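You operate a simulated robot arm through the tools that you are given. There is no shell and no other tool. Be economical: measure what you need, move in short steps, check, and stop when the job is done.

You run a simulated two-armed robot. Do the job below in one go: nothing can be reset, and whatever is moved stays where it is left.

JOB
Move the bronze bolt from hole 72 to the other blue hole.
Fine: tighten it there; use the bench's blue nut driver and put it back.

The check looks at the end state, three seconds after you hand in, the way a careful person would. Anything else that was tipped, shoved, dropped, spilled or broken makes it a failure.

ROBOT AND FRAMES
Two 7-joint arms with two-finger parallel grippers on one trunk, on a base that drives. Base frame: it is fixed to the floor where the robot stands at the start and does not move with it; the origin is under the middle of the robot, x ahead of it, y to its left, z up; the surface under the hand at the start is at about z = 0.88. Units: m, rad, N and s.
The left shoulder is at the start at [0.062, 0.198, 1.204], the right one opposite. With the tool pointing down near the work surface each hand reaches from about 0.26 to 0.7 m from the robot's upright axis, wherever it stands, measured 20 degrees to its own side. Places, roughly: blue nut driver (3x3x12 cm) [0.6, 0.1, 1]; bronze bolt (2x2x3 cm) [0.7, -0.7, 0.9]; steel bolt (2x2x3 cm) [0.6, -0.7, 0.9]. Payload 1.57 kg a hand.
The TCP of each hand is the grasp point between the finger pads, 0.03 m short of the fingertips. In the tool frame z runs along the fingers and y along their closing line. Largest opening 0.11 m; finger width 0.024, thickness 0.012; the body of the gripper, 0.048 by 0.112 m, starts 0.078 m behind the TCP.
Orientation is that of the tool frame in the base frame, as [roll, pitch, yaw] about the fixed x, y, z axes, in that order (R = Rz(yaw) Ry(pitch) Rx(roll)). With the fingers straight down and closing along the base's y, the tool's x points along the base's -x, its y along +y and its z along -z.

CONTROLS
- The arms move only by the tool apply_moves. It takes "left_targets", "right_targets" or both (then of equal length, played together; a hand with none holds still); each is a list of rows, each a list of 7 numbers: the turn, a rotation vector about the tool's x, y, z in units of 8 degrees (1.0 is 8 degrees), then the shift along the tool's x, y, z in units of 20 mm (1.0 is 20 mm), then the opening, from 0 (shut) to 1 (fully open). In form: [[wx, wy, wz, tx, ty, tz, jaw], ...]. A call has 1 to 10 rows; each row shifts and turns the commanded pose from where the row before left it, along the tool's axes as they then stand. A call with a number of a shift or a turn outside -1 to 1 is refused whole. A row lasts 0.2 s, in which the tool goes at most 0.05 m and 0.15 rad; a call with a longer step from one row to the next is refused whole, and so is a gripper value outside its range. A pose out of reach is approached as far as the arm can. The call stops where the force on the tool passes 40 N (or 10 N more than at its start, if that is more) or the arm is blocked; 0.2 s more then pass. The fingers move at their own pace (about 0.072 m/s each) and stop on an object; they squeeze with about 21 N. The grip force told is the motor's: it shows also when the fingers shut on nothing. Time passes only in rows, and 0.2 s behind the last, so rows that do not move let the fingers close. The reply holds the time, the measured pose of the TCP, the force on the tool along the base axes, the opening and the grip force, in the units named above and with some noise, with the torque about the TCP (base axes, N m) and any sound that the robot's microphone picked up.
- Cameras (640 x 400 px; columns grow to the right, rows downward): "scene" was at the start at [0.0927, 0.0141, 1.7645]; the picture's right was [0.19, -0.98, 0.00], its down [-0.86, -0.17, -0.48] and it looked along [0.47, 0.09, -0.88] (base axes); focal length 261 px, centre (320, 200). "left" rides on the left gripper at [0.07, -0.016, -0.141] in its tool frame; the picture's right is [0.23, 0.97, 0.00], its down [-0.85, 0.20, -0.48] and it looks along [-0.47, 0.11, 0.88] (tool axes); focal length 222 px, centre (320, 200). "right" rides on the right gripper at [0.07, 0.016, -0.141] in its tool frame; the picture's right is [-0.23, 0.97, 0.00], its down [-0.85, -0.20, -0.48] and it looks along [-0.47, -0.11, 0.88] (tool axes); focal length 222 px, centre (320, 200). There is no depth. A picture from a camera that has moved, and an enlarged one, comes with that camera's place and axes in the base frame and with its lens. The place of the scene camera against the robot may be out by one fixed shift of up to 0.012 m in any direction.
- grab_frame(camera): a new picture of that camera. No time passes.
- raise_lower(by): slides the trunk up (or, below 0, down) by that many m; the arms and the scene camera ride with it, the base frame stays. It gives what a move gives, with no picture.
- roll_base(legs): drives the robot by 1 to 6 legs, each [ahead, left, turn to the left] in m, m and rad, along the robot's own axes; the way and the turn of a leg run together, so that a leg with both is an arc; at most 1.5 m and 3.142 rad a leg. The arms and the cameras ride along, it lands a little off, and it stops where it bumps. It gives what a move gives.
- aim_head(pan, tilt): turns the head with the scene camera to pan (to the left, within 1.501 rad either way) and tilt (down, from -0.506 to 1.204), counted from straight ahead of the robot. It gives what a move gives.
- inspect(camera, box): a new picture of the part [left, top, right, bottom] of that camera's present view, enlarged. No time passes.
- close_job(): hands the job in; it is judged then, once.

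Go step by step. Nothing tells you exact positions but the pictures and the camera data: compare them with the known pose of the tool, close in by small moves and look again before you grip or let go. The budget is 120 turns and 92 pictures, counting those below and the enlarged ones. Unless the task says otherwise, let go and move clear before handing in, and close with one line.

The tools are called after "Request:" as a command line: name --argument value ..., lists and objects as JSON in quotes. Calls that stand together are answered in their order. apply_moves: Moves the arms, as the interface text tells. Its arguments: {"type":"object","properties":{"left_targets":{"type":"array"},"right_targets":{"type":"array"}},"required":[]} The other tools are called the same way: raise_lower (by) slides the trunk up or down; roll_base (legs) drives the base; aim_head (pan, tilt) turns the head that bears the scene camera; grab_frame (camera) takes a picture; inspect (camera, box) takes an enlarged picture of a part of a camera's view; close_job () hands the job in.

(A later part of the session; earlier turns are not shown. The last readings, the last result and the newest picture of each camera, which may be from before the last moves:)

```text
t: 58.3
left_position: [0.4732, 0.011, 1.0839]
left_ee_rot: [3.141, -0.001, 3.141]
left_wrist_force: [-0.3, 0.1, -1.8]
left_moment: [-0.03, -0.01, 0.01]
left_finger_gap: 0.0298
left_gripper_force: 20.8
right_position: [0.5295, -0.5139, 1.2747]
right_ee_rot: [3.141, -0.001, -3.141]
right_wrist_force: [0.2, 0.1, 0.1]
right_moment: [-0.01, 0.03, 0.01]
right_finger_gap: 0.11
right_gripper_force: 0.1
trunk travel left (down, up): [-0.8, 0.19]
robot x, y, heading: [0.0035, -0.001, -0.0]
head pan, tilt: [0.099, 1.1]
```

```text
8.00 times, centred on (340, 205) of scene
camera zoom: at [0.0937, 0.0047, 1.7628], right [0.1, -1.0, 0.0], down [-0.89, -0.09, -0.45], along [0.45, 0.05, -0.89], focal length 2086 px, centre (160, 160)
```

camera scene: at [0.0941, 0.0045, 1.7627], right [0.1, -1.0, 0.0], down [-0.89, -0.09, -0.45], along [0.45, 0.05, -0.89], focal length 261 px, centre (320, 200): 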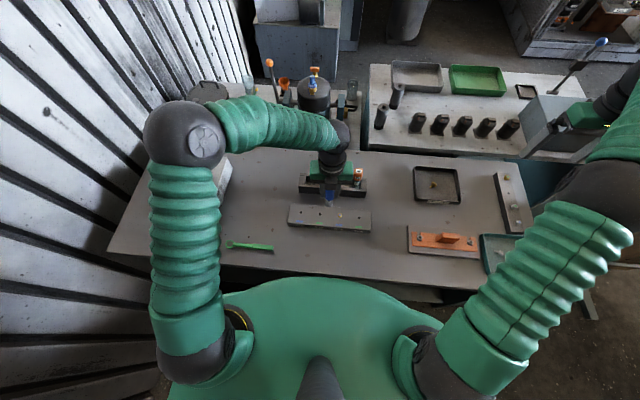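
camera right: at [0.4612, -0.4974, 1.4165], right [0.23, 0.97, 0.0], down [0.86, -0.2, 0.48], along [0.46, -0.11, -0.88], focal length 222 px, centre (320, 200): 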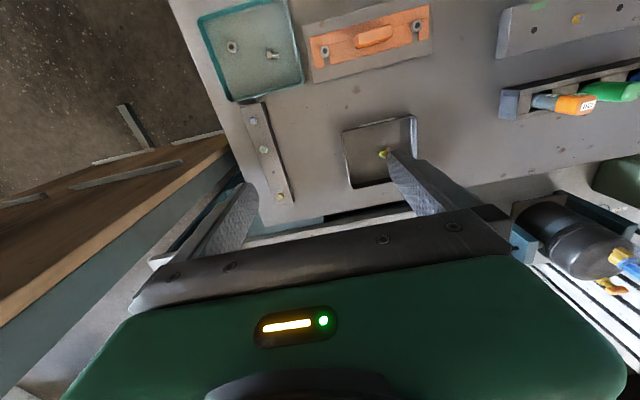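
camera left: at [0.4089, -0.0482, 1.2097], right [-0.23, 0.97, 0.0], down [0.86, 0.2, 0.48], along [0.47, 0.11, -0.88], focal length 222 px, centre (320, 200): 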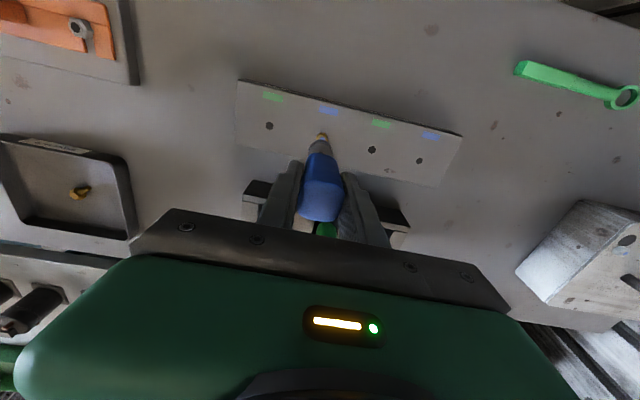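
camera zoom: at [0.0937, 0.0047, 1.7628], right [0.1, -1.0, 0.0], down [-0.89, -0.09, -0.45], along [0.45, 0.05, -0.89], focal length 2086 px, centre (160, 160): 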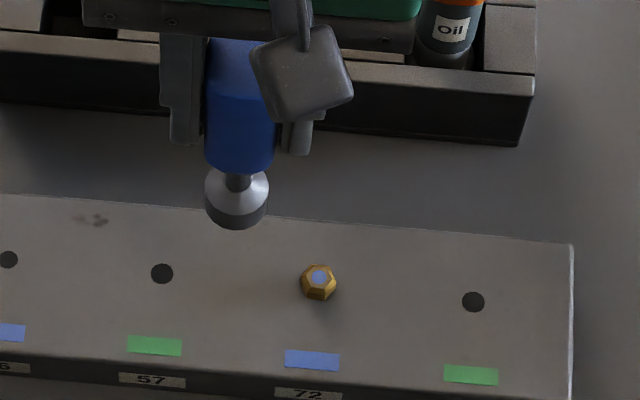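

The bolt turned with the driver (flats now near 54°/114°). I'll keep the driver in the left hand moved aside, and bring the right hand over to try lifting the bolt.

Request:
apply_moves --left_targets '[[0, 0, 0, 0, 1, 0, 0], [0, 0, 0, 0, 1, 0, 0], [0, 0, 0, 0, 1, 0, 0], [0, 0, 0, 0, 1, 0, 0], [0, 0, 0, 0, 1, 0, 0], [0, 0, 0, 0, 1, 0, 0], [0, 0, 0, 0, 1, -0.5, 0], [0, 0, 0, 0, 1, -0.5, 0], [0, 0, 0, 0, 1, -0.5, 0], [0, 0, 0, 0, 1, -0.5, 0]]' --right_targets '[[0, 0, 0, 0.3, 1, 0, 0.6], [0, 0, 0, 0.3, 1, 0, 0.6], [0, 0, 0, 0.3, 1, 0, 0.6], [0, 0, 0, 0.3, 1, 0, 0.6], [0, 0, 0, 0.3, 1, 0, 0.6], [0, 0, 0, 0.3, 1, 0, 0.6], [0, 0, 0, 0.3, 1, 0, 0.6], [0, 0, 0, 0.3, 1, 0, 0.6], [0, 0, 0, 0.2, 1, 0, 0.6], [0, 0, 0, 0.2, 1, 0, 0.6]]'

Request:
apply_moves --right_targets '[[0, 0, 0, 0, 1, 0, 0.6], [0, 0, 0, 0, 1, 0, 0.6], [0, 0, 0, 0, 1, 0, 0.6], [0, 0, 0, 0, 1, 0.5, 0.6], [0, 0, 0, 0, 1, 0.5, 0.6], [0, 0, 0, 0, 1, 0.5, 0.6], [0, 0, 0, 0, 1, 0.5, 0.6], [0, 0, 0, 0, 1, 0.5, 0.6], [0, 0, 0, 0, 1, 0.5, 0.6], [0, 0, 0, 0, 1, 0.5, 0.6]]'

Request:
apply_moves --right_targets '[[0, 0, 0, 0, 1, 1, 0.6], [0, 0, 0, 0, 1, 1, 0.6], [0, 0, 0, 0, 1, 1, 0.6], [0, 0, -1, 0, 1, 1, 0.6], [0, 0, -1, 0, 0, 0.7, 0.6], [0, 0, -1, 0, 0, 0.7, 0.6], [0, 0, 0, 0, 0, 0, 0.6]]'

Request:
grab_frame --camera "right"

```text
t: 60.5
left_position: [0.4724, 0.2161, 1.1242]
left_ee_rot: [-3.139, -0.001, 3.14]
left_wrist_force: [-0.6, 0.4, -1.8]
left_moment: [-0.02, 0.01, 0.0]
left_finger_gap: 0.0296
left_gripper_force: 20.9
right_position: [0.4735, -0.3109, 1.2767]
right_ee_rot: [-3.14, -0.001, -3.142]
right_wrist_force: [0.1, -1.0, 0.5]
right_moment: [-0.02, -0.01, 0.0]
right_finger_gap: 0.0661
right_gripper_force: 0.1
trunk travel left (down, up): [-0.8, 0.19]
robot x, y, heading: [-0.0012, -0.0023, 0.002]
head pan, tilt: [0.099, 1.1]
```

```text
t: 62.7
left_position: [0.4741, 0.2149, 1.124]
left_ee_rot: [-3.139, 0.0, 3.141]
left_wrist_force: [0.1, 0.7, -1.6]
left_moment: [-0.02, 0.01, 0.01]
left_finger_gap: 0.0297
left_gripper_force: 21.5
right_position: [0.4752, -0.1092, 1.2047]
right_ee_rot: [-3.139, -0.001, -3.139]
right_wrist_force: [-0.1, -0.2, -0.3]
right_moment: [-0.03, -0.01, 0.01]
right_finger_gap: 0.0661
right_gripper_force: 0.1
trunk travel left (down, up): [-0.8, 0.19]
robot x, y, heading: [0.0045, -0.0009, 0.005]
head pan, tilt: [0.099, 1.1]
```

```text
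t: 64.3
left_position: [0.4744, 0.214, 1.1236]
left_ee_rot: [3.142, 0.0, 3.14]
left_wrist_force: [-0.3, -0.5, -0.1]
left_moment: [-0.02, 0.0, 0.01]
left_finger_gap: 0.0297
left_gripper_force: 20.6
right_position: [0.4735, -0.03, 1.0971]
right_ee_rot: [-3.14, 0.001, -2.722]
right_wrist_force: [0.0, -0.8, 0.5]
right_moment: [0.01, -0.01, 0.04]
right_finger_gap: 0.066
right_gripper_force: 0.0
trunk travel left (down, up): [-0.8, 0.19]
robot x, y, heading: [-0.0014, 0.0036, 0.006]
head pan, tilt: [0.099, 1.1]
```

```text
28 pictures are left
camera right: at [0.4018, -0.0434, 1.2391], right [-0.19, 0.98, 0.0], down [0.86, 0.17, 0.48], along [0.47, 0.09, -0.88], focal length 222 px, centre (320, 200)
```

right: 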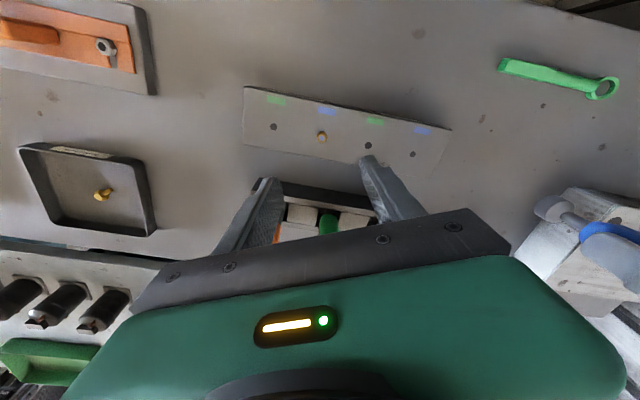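

The right hand is well aligned over the bolt. Lowering with the jaws half closed.

Request:
apply_moves --right_targets '[[0, 0, 0, 0, 0, 1, 0.5], [0, 0, 0, 0, 0, 1, 0.4], [0, 0, 0, 0, 0, 1, 0.4], [0, 0, 0, 0, 0, 1, 0.3], [0, 0, 0, 0, 0, 1, 0.3], [0, 0, 0, 0, 0, 1, 0.3], [0, 0, 0, 0, 0, 1, 0.3], [0, 0, 0, 0, 0, 0.2, 0.3], [0, 0, 0, 0, 0, 0, 0.3]]'

Request:
inspect --camera "right" --box '[250, 100, 390, 220]'

```text
t: 66.3
left_position: [0.4742, 0.215, 1.124]
left_ee_rot: [-3.141, 0.001, 3.139]
left_wrist_force: [-0.2, 0.4, -0.5]
left_moment: [-0.01, -0.01, -0.01]
left_finger_gap: 0.0296
left_gripper_force: 21.0
right_position: [0.4736, -0.0309, 0.9532]
right_ee_rot: [-3.139, 0.0, -2.723]
right_wrist_force: [0.7, 0.0, 0.6]
right_moment: [-0.01, 0.0, 0.01]
right_finger_gap: 0.0331
right_gripper_force: 0.0
trunk travel left (down, up): [-0.8, 0.19]
robot x, y, heading: [0.0025, -0.0019, 0.003]
head pan, tilt: [0.099, 1.1]
```

```text
3.33 times, centred on (320, 160) of right
camera zoom: at [0.4018, -0.0438, 1.0953], right [-0.19, 0.98, 0.0], down [0.86, 0.17, 0.48], along [0.47, 0.09, -0.88], focal length 740 px, centre (320, 333)
```

zoom: 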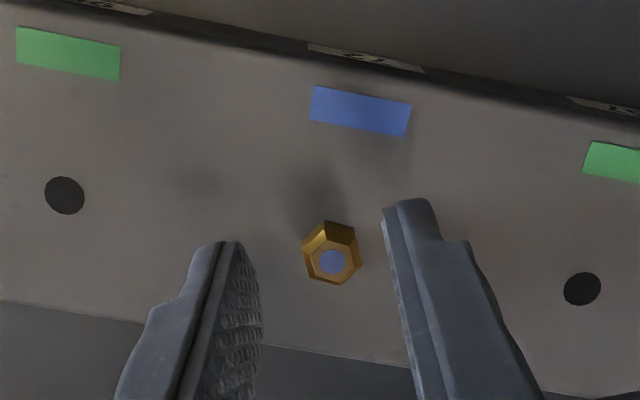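

I need about 3 mm toward tool +y, then 11 mm down, and grip.

Request:
apply_moves --right_targets '[[0, 0, 0, 0, 0.15, 0, 0.3], [0, 0, 0, 0, 0, 0.3, 0.3], [0, 0, 0, 0, 0, 0.2, 0.3], [0, 0, 0, 0, 0, 0.1, 0.3], [0, 0, 0, 0, 0, 0, 0.2], [0, 0, 0, 0, 0, 0, 0.1], [0, 0, 0, 0, 0, 0, 0.05], [0, 0, 0, 0, 0, 0, 0.0]]'

Request:
inspect --camera "right" --box '[250, 100, 390, 220]'

```text
t: 68.1
left_position: [0.4732, 0.2149, 1.1247]
left_ee_rot: [3.14, 0.0, 3.141]
left_wrist_force: [-0.2, 0.1, -1.7]
left_moment: [0.03, -0.01, 0.01]
left_finger_gap: 0.0295
left_gripper_force: 21.6
right_position: [0.4721, -0.0281, 0.9419]
right_ee_rot: [-3.141, 0.001, -2.722]
right_wrist_force: [1.1, -2.2, 0.4]
right_moment: [-0.06, -0.01, 0.06]
right_finger_gap: 0.0126
right_gripper_force: 20.8
trunk travel left (down, up): [-0.8, 0.19]
robot x, y, heading: [0.0026, 0.0012, 0.003]
head pan, tilt: [0.099, 1.1]
```

```text
3.33 times, centred on (320, 160) of right
camera zoom: at [0.4007, -0.0415, 1.0841], right [-0.19, 0.98, 0.0], down [0.86, 0.17, 0.48], along [0.47, 0.09, -0.88], focal length 740 px, centre (320, 333)
```

zoom: 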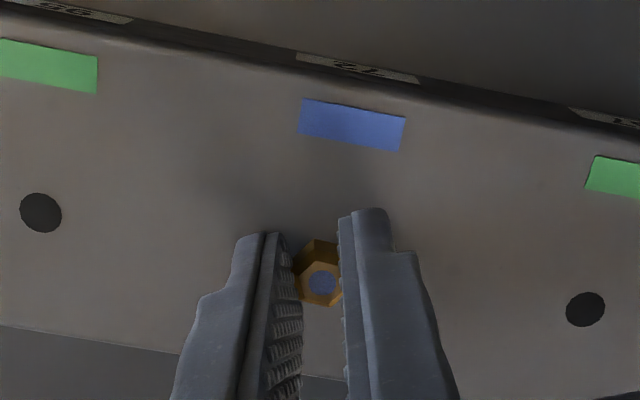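

Gripped at 12.6 mm. A careful test lift.

Request:
apply_moves --right_targets '[[0, 0, 0, 0, 0, -0.1, 0], [0, 0, 0, 0, 0, -0.15, 0], [0, 0, 0, 0, 0, -0.15, 0], [0, 0, 0, 0, 0, 0, 0]]'

Request:
inspect --camera "right" --box '[250, 100, 390, 220]'

```text
t: 69.1
left_position: [0.4743, 0.2152, 1.1241]
left_ee_rot: [3.141, -0.001, 3.138]
left_wrist_force: [-0.6, -0.7, -1.3]
left_moment: [-0.01, 0.01, -0.02]
left_finger_gap: 0.0298
left_gripper_force: 21.1
right_position: [0.4725, -0.0292, 0.9484]
right_ee_rot: [-3.141, -0.002, -2.723]
right_wrist_force: [-1.1, -0.1, -13.2]
right_moment: [-0.06, 0.06, 0.07]
right_finger_gap: 0.0124
right_gripper_force: 20.9
trunk travel left (down, up): [-0.8, 0.19]
robot x, y, heading: [0.0005, -0.0003, 0.003]
head pan, tilt: [0.099, 1.1]
```

```text
3.33 times, centred on (320, 160) of right
camera zoom: at [0.4013, -0.0413, 1.0914], right [-0.19, 0.98, 0.0], down [0.86, 0.17, 0.48], along [0.47, 0.09, -0.88], focal length 740 px, centre (320, 333)
```

zoom: 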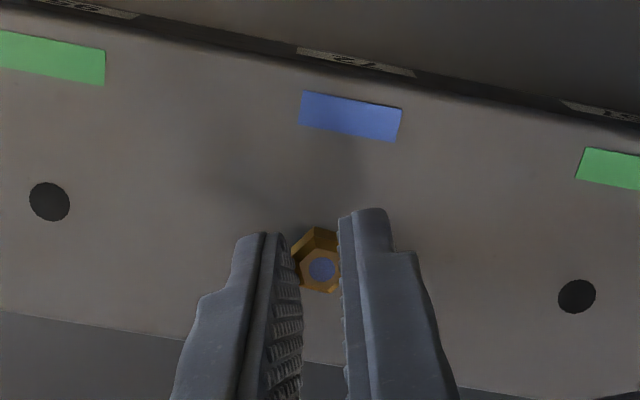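

Still threaded. Since it's loosened, I'll try unscrewing it with the right fingers: regrip lower and turn CCW.

Request:
apply_moves --right_targets '[[0, 0, 0, 0, 0, 0, 0.2], [0, 0, 0, 0, 0, 0.2, 0.2], [0, 0, 0, 0, 0, 0.15, 0.2], [0, 0, 0, 0, 0, 0, 0], [0, 0, 0, 0, 0, 0, 0], [0, 0, -1, 0, 0, 0, 0], [0, 0, -1, 0, 0, 0, 0], [0, 0, -1, 0, 0, 0, 0], [0, 0, -1, 0, 0, 0, 0], [0, 0, 0, 0, 0, 0, 0]]'

Request:
inspect --camera "right" --box '[250, 100, 390, 220]'

```text
t: 71.3
left_position: [0.4748, 0.214, 1.124]
left_ee_rot: [3.142, -0.001, 3.14]
left_wrist_force: [0.2, 0.2, -1.8]
left_moment: [-0.04, 0.01, 0.0]
left_finger_gap: 0.0297
left_gripper_force: 21.2
right_position: [0.4729, -0.0298, 0.9414]
right_ee_rot: [-3.141, 0.0, -2.162]
right_wrist_force: [3.7, -4.8, 2.0]
right_moment: [-0.17, -0.09, -0.01]
right_finger_gap: 0.0138
right_gripper_force: 21.2
trunk travel left (down, up): [-0.8, 0.19]
robot x, y, heading: [0.0009, -0.002, 0.001]
head pan, tilt: [0.099, 1.1]
```

```text
3.33 times, centred on (320, 160) of right
camera zoom: at [0.4196, -0.0774, 1.0845], right [-0.68, 0.73, 0.0], down [0.64, 0.6, 0.48], along [0.35, 0.33, -0.88], focal length 740 px, centre (320, 333)
```

zoom: 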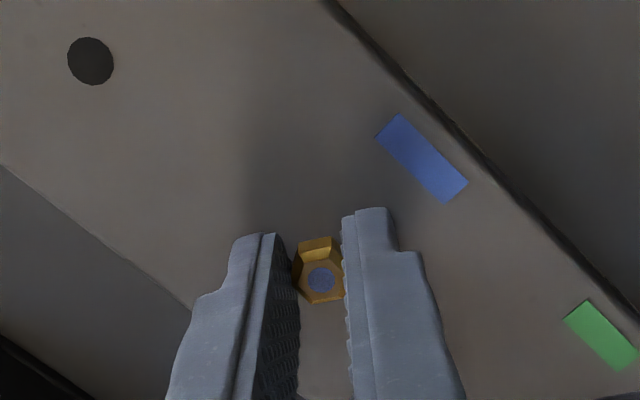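

The fingers slip on the hex again, so the threads still need the driver. I'll retreat the right hand and bring the driver back for full strokes.

Request:
apply_moves --right_targets '[[0, 0, 0, 0, 0, 0, 0.4], [0, 0, 0, 0, 0, -1, 0.4], [0, 0, 0, 0, 0, -1, 0.4], [0, 0, 1, 0, 0, -1, 0.4], [0, 0, 1, 0, 0, -1, 0.4], [0, 0, 1, 0, 0, -1, 0.4], [0, 0, 1, 0, 0, -1, 0.4], [0, 0, 1, 0, 0, -1, 0.4], [0, 0, 1, 0, 0, -1, 0.4], [0, 0, 1, 0, 0, -1, 0.4]]'

Request:
apply_moves --right_targets '[[0, 0, 0, 0, -1, -1, 0.4], [0, 0, 0, 0, -1, -1, 0.4], [0, 0, 0, 0, -1, 0, 0.4], [0, 0, 0, 0, -1, 0, 0.4], [0, 0, 0, 0, -1, 0, 0.4], [0, 0, 0, 0, -1, 0, 0.4], [0, 0, 0, 0, -1, 0, 0.4], [0, 0, 0, 0, -1, 0, 0.4], [0, 0, 0, 0, -1, 0, 0.4], [0, 0, 0, 0, -1, 0, 0.4]]'

Request:
apply_moves --left_targets '[[0, 0, 0, 0, -1, 0, 0], [0, 0, 0, 0, -1, 0, 0], [0, 0, 0, 0, -1, 0, 0], [0, 0, 0, 0, -1, 0, 0], [0, 0, 0, 0, -1, 0, 0], [0, 0, 0, 0, -1, 0, 0], [0, 0, 0, 0, -1, 0, 0], [0, 0, 0, 0, -1, 0, 0], [0, 0, 0, 0, -1, 0, 0], [0, 0, 0, 0, -1, 0, 0]]' --right_targets '[[0, 0, 0, 0, -1, 0, 0.4], [0, 0, 0, 0, -1, 0, 0.4], [0, 0, 0, 0, -1, 0, 0.4], [0, 0, 0, 0, -1, 0, 0.4], [0, 0, 0, 0, -1, 0, 0.4], [0, 0, 0, 0, -1, 0, 0.4], [0, 0, 0, 0, 0, 0, 0.4], [0, 0, 0, 0, 0, 0, 0.4], [0, 0, 0, 0, 0, 0, 0.4], [0, 0, 0, 0, 0, 0, 0.4]]'

Request:
apply_moves --left_targets '[[0, 0, 0, 0, -1, 0, 0], [0, 0, 0, 0, -1, 0, 0], [0, 0, 0, 0, 0, 0, 0]]'

```text
t: 73.5
left_position: [0.4729, 0.2148, 1.1234]
left_ee_rot: [3.141, 0.0, 3.14]
left_wrist_force: [0.1, -0.2, -1.4]
left_moment: [-0.01, 0.04, -0.01]
left_finger_gap: 0.0298
left_gripper_force: 20.9
right_position: [0.4712, -0.0287, 1.1226]
right_ee_rot: [-3.14, 0.001, 3.14]
right_wrist_force: [0.0, 0.2, 0.3]
right_moment: [0.01, 0.01, 0.02]
right_finger_gap: 0.0436
right_gripper_force: 0.1
trunk travel left (down, up): [-0.8, 0.19]
robot x, y, heading: [-0.0026, 0.0003, -0.001]
head pan, tilt: [0.099, 1.1]
```

```text
t: 75.7
left_position: [0.4739, 0.2126, 1.1246]
left_ee_rot: [3.141, 0.002, 3.14]
left_wrist_force: [-0.3, 0.2, -0.4]
left_moment: [0.01, 0.01, -0.04]
left_finger_gap: 0.0296
left_gripper_force: 21.0
right_position: [0.4723, -0.2291, 1.1611]
right_ee_rot: [3.14, 0.0, 3.141]
right_wrist_force: [0.6, -0.1, 0.2]
right_moment: [0.02, 0.01, 0.03]
right_finger_gap: 0.044
right_gripper_force: 0.0
trunk travel left (down, up): [-0.8, 0.19]
robot x, y, heading: [-0.0037, -0.0026, 0.001]
head pan, tilt: [0.099, 1.1]
```

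```text
t: 77.9
left_position: [0.4732, 0.0101, 1.1237]
left_ee_rot: [3.139, 0.0, 3.14]
left_wrist_force: [-0.8, -1.2, -1.8]
left_moment: [-0.02, 0.01, -0.01]
left_finger_gap: 0.0296
left_gripper_force: 21.2
right_position: [0.4726, -0.3506, 1.1628]
right_ee_rot: [3.139, 0.0, 3.141]
right_wrist_force: [0.6, 0.4, -0.6]
right_moment: [0.01, 0.0, 0.0]
right_finger_gap: 0.0441
right_gripper_force: 0.0
trunk travel left (down, up): [-0.8, 0.19]
robot x, y, heading: [0.0018, 0.0019, -0.002]
head pan, tilt: [0.099, 1.1]
```

```text
t: 78.7
left_position: [0.4738, -0.0279, 1.1229]
left_ee_rot: [3.139, -0.001, 3.14]
left_wrist_force: [0.4, 0.7, -1.0]
left_moment: [0.02, 0.0, 0.01]
left_finger_gap: 0.0299
left_gripper_force: 20.9
right_position: [0.4731, -0.3502, 1.1631]
right_ee_rot: [3.14, 0.0, 3.141]
right_wrist_force: [0.1, -0.3, -0.2]
right_moment: [0.01, 0.01, 0.0]
right_finger_gap: 0.0439
right_gripper_force: 0.1
trunk travel left (down, up): [-0.8, 0.19]
robot x, y, heading: [-0.0013, -0.0027, -0.004]
head pan, tilt: [0.099, 1.1]
```

Back over the bolt. Turning clockwise to the stroke start while lowering to just above the head.

Request:
apply_moves --left_targets '[[0, 0, 1, 0, -0.009, 0.2, 0], [0, 0, 1, 0, -0.009, 0.2, 0], [0, 0, 1, 0, -0.009, 0.2, 0], [0, 0, 1, 0, -0.009, 0.2, 0], [0, 0, 1, 0, -0.009, 0.2, 0], [0, 0, 1, 0, -0.009, 0.2, 0], [0, 0, 1, 0, -0.009, 0.2, 0], [0, 0, 1, 0, -0.009, 0.2, 0], [0, 0, 1, 0, -0.009, 0.2, 0], [0, 0, 1, 0, -0.009, 0.2, 0]]'

Request:
apply_moves --left_targets '[[0, 0, 1, 0, -0.009, 0.2, 0], [0, 0, 1, 0, -0.009, 0.2, 0], [0, 0, 1, 0, -0.009, 0.2, 0], [0, 0, 1, 0, -0.009, 0.2, 0], [0, 0, 1, 0, -0.009, 0.2, 0], [0, 0, 1, 0, -0.009, 0.2, 0], [0, 0, 1, 0, -0.009, 0.2, 0], [0, 0, 1, 0, -0.009, 0.2, 0], [0, 0, 1, 0, -0.009, 0.2, 0], [0, 0, 1, 0, -0.009, 0.2, 0]]'

Request:
apply_moves --left_targets '[[0, 0, 1, 0, -0.009, 0.2, 0], [0, 0, 1, 0, -0.009, 0.2, 0], [0, 0, 1, 0, -0.009, 0.2, 0], [0, 0, 0.25, 0, 0, 0.1, 0], [0, 0, 0, 0, 0, 0, 0]]'

Request:
inspect --camera "scene" --box '[310, 180, 370, 230]'

```text
t: 80.9
left_position: [0.4731, -0.0291, 1.0837]
left_ee_rot: [-3.141, -0.001, 1.74]
left_wrist_force: [0.0, -0.2, -1.0]
left_moment: [-0.03, -0.01, 0.01]
left_finger_gap: 0.0298
left_gripper_force: 20.5
right_position: [0.4734, -0.3495, 1.1621]
right_ee_rot: [3.141, -0.001, 3.141]
right_wrist_force: [0.3, -0.1, -0.2]
right_moment: [-0.05, 0.01, -0.01]
right_finger_gap: 0.044
right_gripper_force: 0.0
trunk travel left (down, up): [-0.8, 0.19]
robot x, y, heading: [0.001, -0.0024, -0.003]
head pan, tilt: [0.099, 1.1]
```

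```text
t: 83.1
left_position: [0.4731, -0.0288, 1.0434]
left_ee_rot: [-3.14, 0.0, 0.345]
left_wrist_force: [-0.8, 0.7, -0.4]
left_moment: [-0.01, -0.03, 0.0]
left_finger_gap: 0.0298
left_gripper_force: 21.3
right_position: [0.4727, -0.3495, 1.1622]
right_ee_rot: [-3.141, 0.0, -3.141]
right_wrist_force: [0.0, -1.0, -0.2]
right_moment: [0.0, -0.04, 0.01]
right_finger_gap: 0.0441
right_gripper_force: 0.1
trunk travel left (down, up): [-0.8, 0.19]
robot x, y, heading: [0.004, 0.002, 0.003]
head pan, tilt: [0.099, 1.1]
```

```text
t: 84.3
left_position: [0.4714, -0.0282, 1.0311]
left_ee_rot: [-3.14, -0.001, -0.109]
left_wrist_force: [-0.3, 0.1, -1.6]
left_moment: [-0.03, 0.0, 0.05]
left_finger_gap: 0.0295
left_gripper_force: 20.7
right_position: [0.4733, -0.3497, 1.1626]
right_ee_rot: [3.142, -0.001, -3.141]
right_wrist_force: [0.7, -0.3, 0.2]
right_moment: [0.01, 0.02, 0.02]
right_finger_gap: 0.0439
right_gripper_force: 0.1
trunk travel left (down, up): [-0.8, 0.19]
robot x, y, heading: [0.0011, -0.0001, 0.002]
head pan, tilt: [0.099, 1.1]
```

```text
8.00 times, centred on (340, 205) of scene
camera zoom: at [0.0937, 0.0051, 1.7627], right [0.1, -1.0, 0.0], down [-0.89, -0.09, -0.45], along [0.45, 0.05, -0.89], focal length 2086 px, centre (160, 160)
```

zoom: 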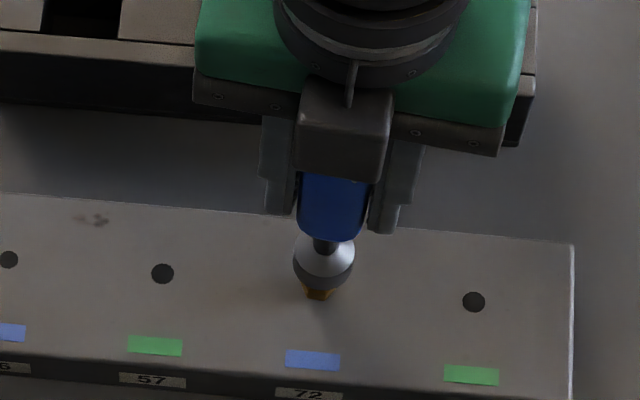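

Alignment is good. Lowering to seat.

Request:
apply_moves --left_targets '[[0, 0, 0, 0.03, 0, 0.3, 0], [0, 0, 0, 0, 0, 0.3, 0], [0, 0, 0, 0, 0, 0.2, 0], [0, 0, 0, 0, 0, 0.2, 0], [0, 0, 0, 0, 0, 0.1, 0], [0, 0, 0, 0, 0, 0.1, 0], [0, 0, 0, 0, 0, 0.1, 0], [0, 0, 0, 0, 0, 0, 0]]'

```text
t: 86.1
left_position: [0.4716, -0.0278, 1.0043]
left_ee_rot: [-3.141, 0.0, -0.107]
left_wrist_force: [-0.6, -0.1, -1.1]
left_moment: [-0.02, 0.0, 0.0]
left_finger_gap: 0.0297
left_gripper_force: 20.9
right_position: [0.4738, -0.3506, 1.1631]
right_ee_rot: [3.141, -0.002, -3.14]
right_wrist_force: [-0.9, -0.2, -0.3]
right_moment: [0.0, 0.02, -0.02]
right_finger_gap: 0.0439
right_gripper_force: 0.0
trunk travel left (down, up): [-0.8, 0.19]
robot x, y, heading: [-0.0031, -0.0003, -0.002]
head pan, tilt: [0.099, 1.1]
```

Head is inside the socket, no jam. Now the CCW stroke of about 184°.

Request:
apply_moves --left_targets '[[0, 0, -1, 0, 0.009, 0.05, 0], [0, 0, -1, 0, 0.009, 0, 0], [0, 0, -1, 0, 0.009, 0, 0], [0, 0, -1, 0, 0.009, 0, 0], [0, 0, -1, 0, 0.009, 0, 0], [0, 0, -1, 0, 0.009, 0, 0], [0, 0, -1, 0, 0.009, 0, 0], [0, 0, -1, 0, 0.009, 0, 0], [0, 0, -1, 0, 0.009, 0, 0], [0, 0, -1, 0, 0.009, 0, 0]]'

Request:
apply_moves --left_targets '[[0, 0, -1, 0, 0.009, 0, 0], [0, 0, -1, 0, 0.009, 0, 0], [0, 0, -1, 0, 0.009, 0, 0], [0, 0, -1, 0, 0.009, 0, 0], [0, 0, -1, 0, 0.009, 0, 0], [0, 0, -1, 0, 0.009, 0, 0], [0, 0, -1, 0, 0.009, 0, 0], [0, 0, -1, 0, 0.009, 0, 0], [0, 0, -1, 0, 0.009, 0, 0], [0, 0, -1, 0, 0.009, 0, 0]]'

Request:
apply_moves --left_targets '[[0, 0, -1, 0, 0.009, 0, 0], [0, 0, -1, 0, 0.009, 0, 0], [0, 0, -1, 0, 0.009, 0, 0], [0, 0, -0.5, 0, 0.005, 0, 0], [0, 0, 0, 0, 0, 0, 0]]'

```text
t: 88.3
left_position: [0.4735, -0.0309, 1.0039]
left_ee_rot: [3.141, -0.001, 1.291]
left_wrist_force: [0.3, -0.9, 0.9]
left_moment: [0.02, 0.01, -0.07]
left_finger_gap: 0.0297
left_gripper_force: 20.9
right_position: [0.4733, -0.3497, 1.1619]
right_ee_rot: [3.141, 0.0, 3.141]
right_wrist_force: [-0.1, 0.7, 0.5]
right_moment: [0.0, 0.0, 0.03]
right_finger_gap: 0.044
right_gripper_force: 0.1
trunk travel left (down, up): [-0.8, 0.19]
robot x, y, heading: [-0.0001, 0.0009, 0.005]
head pan, tilt: [0.099, 1.1]
```

```text
t: 90.5
left_position: [0.4752, -0.0303, 1.0036]
left_ee_rot: [3.14, 0.0, 2.688]
left_wrist_force: [2.0, -1.6, 10.9]
left_moment: [-0.1, -0.19, -0.08]
left_finger_gap: 0.0296
left_gripper_force: 21.1
right_position: [0.4721, -0.3492, 1.1642]
right_ee_rot: [3.138, -0.001, 3.14]
right_wrist_force: [-0.4, 0.4, -0.7]
right_moment: [-0.03, 0.0, -0.01]
right_finger_gap: 0.044
right_gripper_force: 0.1
trunk travel left (down, up): [-0.8, 0.19]
robot x, y, heading: [-0.0001, 0.0012, 0.002]
head pan, tilt: [0.099, 1.1]
```

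```text
t: 91.7
left_position: [0.475, -0.0293, 1.0046]
left_ee_rot: [3.139, 0.002, -3.104]
left_wrist_force: [-0.2, -2.4, 13.7]
left_moment: [-0.15, 0.09, -0.06]
left_finger_gap: 0.0298
left_gripper_force: 21.2
right_position: [0.4716, -0.3509, 1.1633]
right_ee_rot: [3.14, 0.0, 3.14]
right_wrist_force: [0.0, 1.1, 1.0]
right_moment: [0.02, -0.01, 0.01]
right_finger_gap: 0.0439
right_gripper_force: 0.1
trunk travel left (down, up): [-0.8, 0.19]
robot x, y, heading: [-0.0007, 0.0006, -0.001]
head pan, tilt: [0.099, 1.1]
```

Axial force grows as the bolt rises, so it is unscrewing. Another cycle: lift off, rotate clockwise, reseat, turn CCW.

Request:
apply_moves --left_targets '[[0, 0, 0, 0, 0, -0.6, 0], [0, 0, 0, 0, 0, -0.6, 0], [0, 0, 1, 0, -0.009, 0, 0], [0, 0, 1, 0, -0.009, 0, 0], [0, 0, 1, 0, -0.009, 0, 0], [0, 0, 1, 0, -0.009, 0, 0], [0, 0, 1, 0, -0.009, 0, 0], [0, 0, 1, 0, -0.009, 0, 0], [0, 0, 1, 0, -0.009, 0, 0], [0, 0, 1, 0, -0.009, 0, 0]]'

Request:
apply_moves --left_targets '[[0, 0, 1, 0, -0.009, 0, 0], [0, 0, 1, 0, -0.009, 0, 0], [0, 0, 1, 0, -0.009, 0, 0], [0, 0, 1, 0, -0.009, 0, 0], [0, 0, 1, 0, -0.009, 0, 0], [0, 0, 1, 0, -0.009, 0, 0], [0, 0, 1, 0, -0.009, 0, 0], [0, 0, 1, 0, -0.009, 0, 0], [0, 0, 1, 0, -0.009, 0, 0], [0, 0, 1, 0, -0.009, 0, 0]]'

Request:
apply_moves --left_targets '[[0, 0, 1, 0, -0.009, 0, 0], [0, 0, 1, 0, -0.009, 0, 0], [0, 0, 1, 0, -0.009, 0, 0], [0, 0, 1, 0, -0.009, 0, 0], [0, 0, 1, 0, -0.009, 0, 0], [0, 0, 0.25, 0, 0, 0, 0], [0, 0, 0, 0, 0, 0, 0]]'

Request:
inspect --camera "scene" --box '[310, 180, 370, 230]'

```text
t: 93.9
left_position: [0.4757, -0.0296, 1.0268]
left_ee_rot: [-3.141, -0.002, 2.056]
left_wrist_force: [0.3, -0.3, -0.4]
left_moment: [0.01, 0.0, -0.01]
left_finger_gap: 0.0297
left_gripper_force: 20.6
right_position: [0.4744, -0.3494, 1.1623]
right_ee_rot: [3.14, 0.0, -3.14]
right_wrist_force: [-0.3, 0.1, 0.0]
right_moment: [-0.02, 0.01, 0.02]
right_finger_gap: 0.044
right_gripper_force: 0.1
trunk travel left (down, up): [-0.8, 0.19]
robot x, y, heading: [-0.0001, 0.0024, -0.002]
head pan, tilt: [0.099, 1.1]
```

```text
t: 96.1
left_position: [0.4726, -0.0291, 1.0271]
left_ee_rot: [-3.139, -0.001, 0.656]
left_wrist_force: [-0.8, 0.2, -0.9]
left_moment: [0.05, 0.0, 0.01]
left_finger_gap: 0.0294
left_gripper_force: 21.1
right_position: [0.4728, -0.3488, 1.1633]
right_ee_rot: [3.141, -0.002, -3.141]
right_wrist_force: [0.7, 0.3, 0.6]
right_moment: [0.01, 0.0, 0.01]
right_finger_gap: 0.0439
right_gripper_force: 0.2
trunk travel left (down, up): [-0.8, 0.19]
robot x, y, heading: [0.0007, 0.0008, 0.006]
head pan, tilt: [0.099, 1.1]
```

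```text
t: 97.7
left_position: [0.4724, -0.0291, 1.0267]
left_ee_rot: [-3.14, 0.0, -0.074]
left_wrist_force: [0.4, -0.3, -1.3]
left_moment: [0.0, 0.01, -0.02]
left_finger_gap: 0.0296
left_gripper_force: 21.6
right_position: [0.473, -0.3493, 1.1631]
right_ee_rot: [-3.141, -0.001, -3.141]
right_wrist_force: [-0.5, -0.8, 0.1]
right_moment: [0.0, 0.01, 0.03]
right_finger_gap: 0.0435
right_gripper_force: 0.1
trunk travel left (down, up): [-0.8, 0.19]
robot x, y, heading: [-0.0024, -0.0006, 0.002]
head pan, tilt: [0.099, 1.1]
```

```text
8.00 times, centred on (340, 205) of scene
camera zoom: at [0.0936, 0.0051, 1.7627], right [0.1, -1.0, 0.0], down [-0.89, -0.09, -0.45], along [0.45, 0.05, -0.89], focal length 2086 px, centre (160, 160)
```

zoom: 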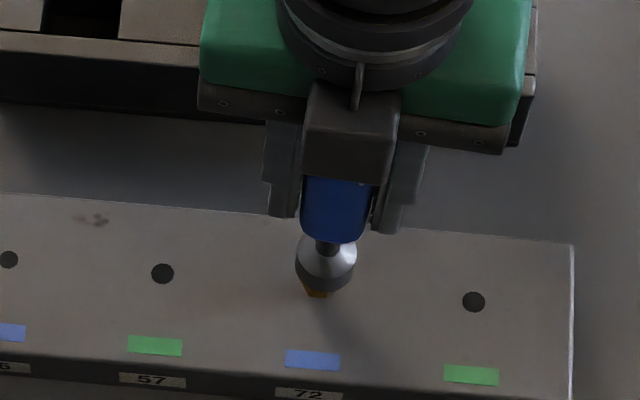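

The socket drifted about 1.5 mm to -y; correcting and reseating.

Request:
apply_moves --left_targets '[[0, 0, 0, 0, -0.08, 0.3, 0], [0, 0, 0, 0, 0, 0.2, 0], [0, 0, 0, 0, 0, 0.2, 0], [0, 0, 0, 0, 0, 0.1, 0], [0, 0, 0, 0, 0, 0.1, 0], [0, 0, 0, 0, 0, 0.1, 0], [0, 0, 0, 0, 0, 0.05, 0], [0, 0, 0, 0, 0, 0, 0]]'

```text
t: 99.5
left_position: [0.4719, -0.0283, 1.0063]
left_ee_rot: [-3.141, 0.001, -0.073]
left_wrist_force: [-0.2, -0.2, -1.4]
left_moment: [0.01, 0.03, -0.04]
left_finger_gap: 0.0297
left_gripper_force: 21.0
right_position: [0.4722, -0.3499, 1.1621]
right_ee_rot: [3.141, 0.0, -3.14]
right_wrist_force: [-0.4, 0.3, -0.8]
right_moment: [0.01, 0.01, 0.02]
right_finger_gap: 0.0438
right_gripper_force: 0.0
trunk travel left (down, up): [-0.8, 0.19]
robot x, y, heading: [-0.0024, 0.0047, 0.001]
head pan, tilt: [0.099, 1.1]
```

Seated freely. Next CCW stroke, rising slightly with the thread.

Request:
apply_moves --left_targets '[[0, 0, -1, 0, 0.009, 0, 0], [0, 0, -1, 0, 0.009, 0, 0], [0, 0, -1, 0, 0.009, 0, 0], [0, 0, -1, 0, 0.009, 0, 0], [0, 0, -1, 0, 0.009, 0, 0], [0, 0, -1, 0, 0.009, 0, 0], [0, 0, -1, 0, 0.009, 0, 0], [0, 0, -1, 0, 0.009, 0, 0], [0, 0, -1, 0, 0.009, 0, 0], [0, 0, -1, 0, 0.009, 0, 0]]'

Request:
apply_moves --left_targets '[[0, 0, -1, 0, 0.009, 0, 0], [0, 0, -1, 0, 0.009, 0, 0], [0, 0, -1, 0, 0.009, 0, 0], [0, 0, -1, 0, 0.009, 0, 0], [0, 0, -1, 0, 0.009, 0, 0], [0, 0, -1, 0, 0.009, 0, 0], [0, 0, -1, 0, 0.009, 0, 0], [0, 0, -1, 0, 0.009, 0, 0], [0, 0, -1, 0, 0.009, 0, 0], [0, 0, -1, 0, 0.009, 0, 0]]'

Request:
apply_moves --left_targets '[[0, 0, -1, 0, 0.009, 0, 0], [0, 0, -1, 0, 0.009, 0, 0], [0, 0, -1, 0, 0.009, 0, 0], [0, 0, -0.5, 0, 0.005, 0, 0], [0, 0, 0, 0, 0, 0, 0]]'

```text
t: 101.7
left_position: [0.4734, -0.029, 1.0052]
left_ee_rot: [3.141, -0.002, 1.327]
left_wrist_force: [-0.1, 0.7, -1.6]
left_moment: [-0.01, 0.0, -0.04]
left_finger_gap: 0.0295
left_gripper_force: 21.3
right_position: [0.4737, -0.3504, 1.1615]
right_ee_rot: [3.141, 0.0, 3.141]
right_wrist_force: [-0.3, 0.0, 0.4]
right_moment: [-0.03, 0.0, 0.0]
right_finger_gap: 0.0438
right_gripper_force: 0.0
trunk travel left (down, up): [-0.8, 0.19]
robot x, y, heading: [-0.0033, -0.0035, -0.002]
head pan, tilt: [0.099, 1.1]
```

```text
t: 103.9
left_position: [0.4758, -0.0272, 1.0067]
left_ee_rot: [3.141, -0.001, 2.724]
left_wrist_force: [-0.7, 0.9, 6.3]
left_moment: [0.03, -0.03, -0.04]
left_finger_gap: 0.0296
left_gripper_force: 20.7
right_position: [0.4727, -0.3493, 1.163]
right_ee_rot: [-3.14, -0.002, -3.141]
right_wrist_force: [-0.9, -0.6, -0.3]
right_moment: [-0.03, 0.03, -0.01]
right_finger_gap: 0.044
right_gripper_force: 0.1
trunk travel left (down, up): [-0.8, 0.19]
robot x, y, heading: [0.0006, -0.0006, 0.001]
head pan, tilt: [0.099, 1.1]
```

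```text
t: 105.1
left_position: [0.4776, -0.0263, 1.0073]
left_ee_rot: [3.14, 0.001, -3.07]
left_wrist_force: [-0.5, -2.4, 3.5]
left_moment: [-0.19, 0.12, -0.02]
left_finger_gap: 0.0298
left_gripper_force: 21.3
right_position: [0.4714, -0.3504, 1.163]
right_ee_rot: [3.139, 0.0, 3.141]
right_wrist_force: [-0.8, -0.3, -0.3]
right_moment: [-0.02, -0.01, 0.0]
right_finger_gap: 0.044
right_gripper_force: 0.0
trunk travel left (down, up): [-0.8, 0.19]
robot x, y, heading: [-0.0014, 0.0019, -0.001]
head pan, tilt: [0.099, 1.1]
```

About 1.5 turns undone. Lift and shift aside to check the bolt's height.

Request:
apply_moves --left_targets '[[0, 0, 0, 0, 0, -1, 0], [0, 0, 0.5, 0, 0, -1, 0], [0, 0, 0, 0, 0, -1, 0], [0, 0, 0, 0, 0, -1, 0], [0, 0, 0, 0, 1, 0, 0], [0, 0, 0, 0, 1, 0, 0], [0, 0, 0, 0, 0, 0, 0]]'

Request:
inspect --camera "scene" --box '[320, 190, 360, 215]'

Request:
inspect --camera "left" --box '[220, 100, 300, 160]'

```text
t: 106.7
left_position: [0.4759, 0.0149, 1.0859]
left_ee_rot: [3.141, 0.001, 3.138]
left_wrist_force: [-0.6, 0.6, -0.2]
left_moment: [-0.03, 0.0, -0.02]
left_finger_gap: 0.0296
left_gripper_force: 21.1
right_position: [0.473, -0.3478, 1.1629]
right_ee_rot: [3.141, 0.001, 3.141]
right_wrist_force: [0.4, 0.5, 0.0]
right_moment: [0.0, -0.01, 0.02]
right_finger_gap: 0.044
right_gripper_force: 0.1
trunk travel left (down, up): [-0.8, 0.19]
robot x, y, heading: [-0.0017, -0.0016, -0.003]
head pan, tilt: [0.099, 1.1]
```

```text
16.00 times, centred on (340, 202) of scene
camera zoom: at [0.0937, 0.0073, 1.7627], right [0.1, -0.99, 0.0], down [-0.89, -0.09, -0.45], along [0.45, 0.05, -0.89], focal length 4171 px, centre (0, 160)
```

zoom: 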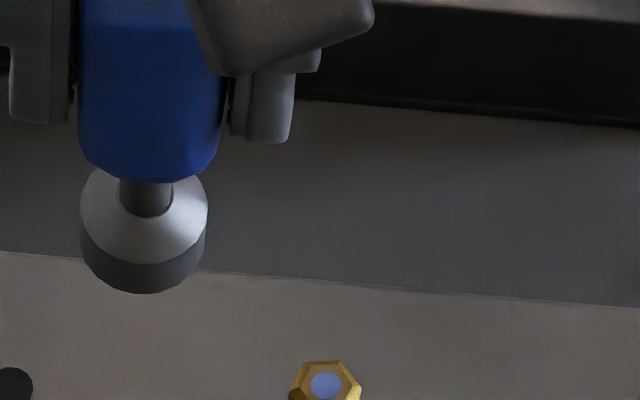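

```text
6.67 times, centred on (260, 130) of left
camera zoom: at [0.4069, -0.0029, 1.2276], right [-0.23, 0.97, 0.0], down [0.86, 0.2, 0.48], along [0.47, 0.11, -0.88], focal length 1481 px, centre (720, 667)
```

zoom: 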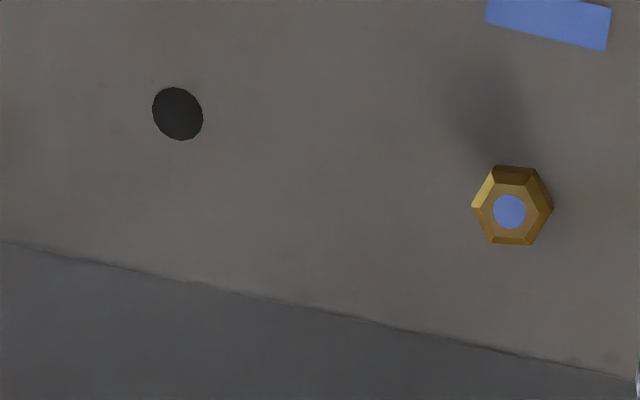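

The bolt has risen by several millimetres, so it needs more turns. Returning and going to the stroke start again.

Request:
apply_moves --left_targets '[[0, 0, 0, 0, -1, 0, 0], [0, 0, 0, 0, -1, 0, 0], [0, 0, 1, 0, -0.069, 0, 0], [0, 0, 1, 0, -0.009, 0.2, 0], [0, 0, 1, 0, -0.009, 0.2, 0], [0, 0, 1, 0, -0.009, 0.2, 0], [0, 0, 1, 0, -0.009, 0.2, 0], [0, 0, 1, 0, -0.009, 0.2, 0], [0, 0, 1, 0, -0.009, 0.2, 0], [0, 0, 1, 0, -0.009, 0.2, 0]]'

Request:
apply_moves --left_targets '[[0, 0, 1, 0, -0.009, 0.2, 0], [0, 0, 1, 0, -0.009, 0.2, 0], [0, 0, 1, 0, -0.009, 0.2, 0], [0, 0, 1, 0, -0.009, 0.2, 0], [0, 0, 1, 0, -0.009, 0.2, 0], [0, 0, 1, 0, -0.009, 0.2, 0], [0, 0, 1, 0, -0.009, 0, 0], [0, 0, 1, 0, -0.009, 0, 0], [0, 0, 1, 0, -0.009, 0, 0], [0, 0, 1, 0, -0.009, 0, 0]]'

Request:
apply_moves --left_targets '[[0, 0, 1, 0, -0.009, 0, 0], [0, 0, 1, 0, -0.009, 0, 0], [0, 0, 1, 0, -0.009, 0, 0], [0, 0, 1, 0, -0.009, 0, 0], [0, 0, 0.75, 0, 0, 0, 0], [0, 0, 0, 0, 0, 0, 0]]'

Request:
inspect --camera "scene" --box '[310, 180, 370, 230]'

```text
t: 108.9
left_position: [0.4753, -0.0287, 1.059]
left_ee_rot: [-3.141, -0.002, 2.019]
left_wrist_force: [-0.5, 0.4, -0.5]
left_moment: [-0.03, 0.01, 0.0]
left_finger_gap: 0.0299
left_gripper_force: 21.5
right_position: [0.4738, -0.3495, 1.1628]
right_ee_rot: [-3.141, 0.0, -3.141]
right_wrist_force: [0.6, 0.4, -0.2]
right_moment: [-0.01, 0.01, 0.0]
right_finger_gap: 0.0441
right_gripper_force: 0.0
trunk travel left (down, up): [-0.8, 0.19]
robot x, y, heading: [0.0016, -0.001, -0.0]
head pan, tilt: [0.099, 1.1]
```

```text
t: 111.1
left_position: [0.474, -0.0289, 1.0342]
left_ee_rot: [-3.139, 0.0, 0.624]
left_wrist_force: [-0.7, 0.0, -1.3]
left_moment: [-0.01, 0.01, 0.01]
left_finger_gap: 0.0296
left_gripper_force: 21.1
right_position: [0.4727, -0.3496, 1.1636]
right_ee_rot: [3.141, 0.0, -3.141]
right_wrist_force: [0.2, 0.7, 0.5]
right_moment: [0.01, 0.01, -0.01]
right_finger_gap: 0.0437
right_gripper_force: 0.0
trunk travel left (down, up): [-0.8, 0.19]
robot x, y, heading: [0.0006, 0.0018, -0.001]
head pan, tilt: [0.099, 1.1]
```

```text
t: 112.5
left_position: [0.4737, -0.0292, 1.0341]
left_ee_rot: [-3.141, 0.0, -0.039]
left_wrist_force: [-0.1, 0.8, -1.3]
left_moment: [0.0, 0.01, 0.02]
left_finger_gap: 0.0295
left_gripper_force: 20.4
right_position: [0.473, -0.3502, 1.1618]
right_ee_rot: [-3.141, 0.0, 3.141]
right_wrist_force: [0.2, 0.3, -0.4]
right_moment: [0.0, -0.03, -0.01]
right_finger_gap: 0.0439
right_gripper_force: 0.3
trunk travel left (down, up): [-0.8, 0.19]
robot x, y, heading: [-0.0025, -0.0027, -0.001]
head pan, tilt: [0.099, 1.1]
```

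```text
8.00 times, centred on (340, 205) of scene
camera zoom: at [0.0936, 0.0051, 1.7627], right [0.1, -1.0, 0.0], down [-0.89, -0.09, -0.45], along [0.45, 0.05, -0.89], focal length 2086 px, centre (160, 160)
```

zoom: 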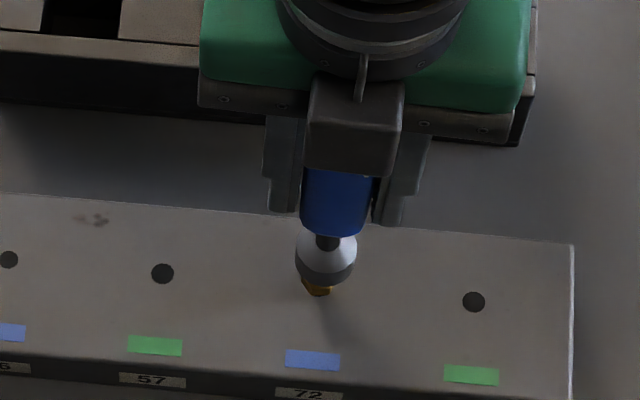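

Small +y correction, seat, and stroke CCW.

Request:
apply_moves --left_targets '[[0, 0, 0, 0, -0.07, 0.3, 0], [0, 0, 0, 0, 0, 0.3, 0], [0, 0, 0, 0, 0, 0.2, 0], [0, 0, 0, 0, 0, 0.2, 0], [0, 0, 0, 0, 0, 0.1, 0], [0, 0, 0, 0, 0, 0.1, 0], [0, 0, 0, 0, 0, 0, 0]]'

Request:
apply_moves --left_targets '[[0, 0, -1, 0, 0.009, -0.005, 0], [0, 0, -1, 0, 0.009, -0.005, 0], [0, 0, -1, 0, 0.009, -0.005, 0], [0, 0, -1, 0, 0.009, -0.005, 0], [0, 0, -1, 0, 0.009, -0.005, 0], [0, 0, -1, 0, 0.009, -0.005, 0], [0, 0, -1, 0, 0.009, -0.005, 0], [0, 0, -1, 0, 0.009, -0.005, 0], [0, 0, -1, 0, 0.009, -0.005, 0], [0, 0, -1, 0, 0.009, -0.005, 0]]'

Request:
apply_moves --left_targets '[[0, 0, -1, 0, 0.009, -0.005, 0], [0, 0, -1, 0, 0.009, -0.005, 0], [0, 0, -1, 0, 0.009, -0.005, 0], [0, 0, -1, 0, 0.009, -0.005, 0], [0, 0, -1, 0, 0.009, -0.005, 0], [0, 0, -1, 0, 0.009, -0.005, 0], [0, 0, -1, 0, 0.009, -0.005, 0], [0, 0, -1, 0, 0.009, -0.005, 0], [0, 0, -1, 0, 0.009, -0.005, 0], [0, 0, -1, 0, 0.009, -0.005, 0]]'

Request:
apply_moves --left_targets '[[0, 0, -1, 0, 0.009, 0, 0], [0, 0, -1, 0, 0.009, 0, 0], [0, 0, -1, 0, 0.009, 0, 0], [0, 0, 0, 0, 0, 0, 0]]'

```text
t: 114.1
left_position: [0.472, -0.0274, 1.0104]
left_ee_rot: [-3.14, -0.001, -0.037]
left_wrist_force: [-0.6, 0.3, -2.2]
left_moment: [0.0, 0.01, 0.01]
left_finger_gap: 0.0297
left_gripper_force: 21.3
right_position: [0.4733, -0.3493, 1.1627]
right_ee_rot: [3.141, -0.001, 3.14]
right_wrist_force: [0.3, -0.5, 0.7]
right_moment: [0.0, 0.01, 0.0]
right_finger_gap: 0.0444
right_gripper_force: 0.1
trunk travel left (down, up): [-0.8, 0.19]
robot x, y, heading: [0.002, 0.0027, 0.002]
head pan, tilt: [0.099, 1.1]
```

```text
t: 116.3
left_position: [0.4724, -0.0294, 1.011]
left_ee_rot: [-3.142, 0.001, 1.362]
left_wrist_force: [0.2, -0.7, -1.4]
left_moment: [0.0, -0.02, 0.0]
left_finger_gap: 0.0298
left_gripper_force: 21.0
right_position: [0.4727, -0.35, 1.1619]
right_ee_rot: [-3.141, -0.001, -3.141]
right_wrist_force: [-0.1, 0.4, -0.7]
right_moment: [0.0, 0.02, 0.05]
right_finger_gap: 0.044
right_gripper_force: 0.0
trunk travel left (down, up): [-0.8, 0.19]
robot x, y, heading: [-0.0013, -0.0026, 0.004]
head pan, tilt: [0.099, 1.1]
```

```text
t: 118.5
left_position: [0.4745, -0.0282, 1.0124]
left_ee_rot: [3.139, 0.0, 2.759]
left_wrist_force: [0.4, -0.2, -1.2]
left_moment: [0.0, -0.03, -0.01]
left_finger_gap: 0.0293
left_gripper_force: 21.0
right_position: [0.4722, -0.3505, 1.1623]
right_ee_rot: [-3.141, 0.001, 3.141]
right_wrist_force: [0.0, 0.4, 1.0]
right_moment: [-0.04, -0.01, -0.03]
right_finger_gap: 0.044
right_gripper_force: 0.1
trunk travel left (down, up): [-0.8, 0.19]
robot x, y, heading: [-0.0016, -0.0036, 0.002]
head pan, tilt: [0.099, 1.1]
```

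```text
t: 119.5
left_position: [0.4763, -0.0273, 1.012]
left_ee_rot: [3.141, 0.0, -3.105]
left_wrist_force: [0.1, 0.1, -1.5]
left_moment: [0.01, 0.0, -0.03]
left_finger_gap: 0.0296
left_gripper_force: 20.9
right_position: [0.4744, -0.3499, 1.1628]
right_ee_rot: [-3.141, 0.0, 3.141]
right_wrist_force: [-0.1, -0.2, 0.3]
right_moment: [0.01, -0.01, -0.03]
right_finger_gap: 0.0437
right_gripper_force: 0.1
trunk travel left (down, up): [-0.8, 0.19]
robot x, y, heading: [-0.0012, -0.0008, -0.0]
head pan, tilt: [0.099, 1.1]
```

Almost no torque in that stroke. I'll probe the head height by pressing lightly.

Request:
apply_moves --left_targets '[[0, 0, 0, 0, 0, 0.1, 0], [0, 0, 0, 0, 0, 0, 0]]'

Request:
apply_moves --left_targets '[[0, 0, 0, 0, 0, 0.1, 0], [0, 0, 0, 0, 0, 0, 0]]'

```text
t: 120.1
left_position: [0.4765, -0.0293, 1.0113]
left_ee_rot: [3.141, 0.0, -3.108]
left_wrist_force: [0.9, 2.3, -0.8]
left_moment: [-0.01, -0.01, 0.02]
left_finger_gap: 0.0298
left_gripper_force: 20.9
right_position: [0.4726, -0.3498, 1.1626]
right_ee_rot: [-3.141, -0.001, 3.141]
right_wrist_force: [-0.4, 0.2, -0.9]
right_moment: [0.0, -0.02, -0.05]
right_finger_gap: 0.0441
right_gripper_force: 0.0
trunk travel left (down, up): [-0.8, 0.19]
robot x, y, heading: [0.0006, -0.0011, 0.002]
head pan, tilt: [0.099, 1.1]
```

```text
t: 120.7
left_position: [0.4761, -0.029, 1.0085]
left_ee_rot: [3.141, 0.0, -3.108]
left_wrist_force: [-0.4, 0.1, -1.4]
left_moment: [-0.03, 0.01, 0.01]
left_finger_gap: 0.0295
left_gripper_force: 20.9
right_position: [0.4732, -0.3503, 1.1629]
right_ee_rot: [3.141, -0.001, 3.14]
right_wrist_force: [-0.7, 0.4, 0.5]
right_moment: [0.01, 0.0, 0.04]
right_finger_gap: 0.0439
right_gripper_force: 0.0
trunk travel left (down, up): [-0.8, 0.19]
robot x, y, heading: [0.0018, 0.0039, 0.001]
head pan, tilt: [0.099, 1.1]
```

Request:
apply_moves --left_targets '[[0, 0, 0, 0, 0, 0.1, 0], [0, 0, 0, 0, 0, 0, 0]]'

Request:
apply_moves --left_targets '[[0, 0, 0, 0, 0, 0.1, 0], [0, 0, 0, 0, 0, 0, 0]]'

Request:
apply_moves --left_targets '[[0, 0, 0, 0, 0, 0.1, 0], [0, 0, 0, 0, 0, 0, 0]]'

```text
t: 121.3
left_position: [0.4757, -0.0288, 1.0072]
left_ee_rot: [-3.141, 0.001, -3.109]
left_wrist_force: [0.3, 1.1, 8.1]
left_moment: [0.08, -0.03, -0.01]
left_finger_gap: 0.0297
left_gripper_force: 20.8
right_position: [0.4719, -0.3491, 1.1627]
right_ee_rot: [-3.142, -0.002, -3.14]
right_wrist_force: [-0.1, 0.2, 0.7]
right_moment: [-0.02, 0.0, -0.01]
right_finger_gap: 0.0442
right_gripper_force: 0.2
trunk travel left (down, up): [-0.8, 0.19]
robot x, y, heading: [-0.001, -0.002, -0.003]
head pan, tilt: [0.099, 1.1]
```

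```text
t: 121.9
left_position: [0.4745, -0.0296, 1.005]
left_ee_rot: [3.141, 0.0, -3.108]
left_wrist_force: [-0.1, 0.0, 16.0]
left_moment: [-0.03, 0.03, 0.03]
left_finger_gap: 0.0292
left_gripper_force: 20.5
right_position: [0.4718, -0.3502, 1.1634]
right_ee_rot: [3.139, -0.001, -3.142]
right_wrist_force: [-0.3, 0.5, -0.3]
right_moment: [-0.01, 0.02, 0.0]
right_finger_gap: 0.0439
right_gripper_force: 0.1
trunk travel left (down, up): [-0.8, 0.19]
robot x, y, heading: [0.0034, -0.0036, -0.003]
head pan, tilt: [0.099, 1.1]
```

```text
t: 122.5
left_position: [0.4748, -0.0294, 1.0017]
left_ee_rot: [3.14, 0.001, -3.108]
left_wrist_force: [0.7, -1.1, 17.2]
left_moment: [-0.09, 0.01, -0.06]
left_finger_gap: 0.0298
left_gripper_force: 21.3
right_position: [0.4723, -0.3499, 1.1631]
right_ee_rot: [-3.141, -0.001, -3.141]
right_wrist_force: [0.0, 0.8, 0.1]
right_moment: [0.02, 0.03, 0.0]
right_finger_gap: 0.044
right_gripper_force: 0.1
trunk travel left (down, up): [-0.8, 0.19]
robot x, y, heading: [0.0002, -0.0035, -0.004]
head pan, tilt: [0.099, 1.1]
```

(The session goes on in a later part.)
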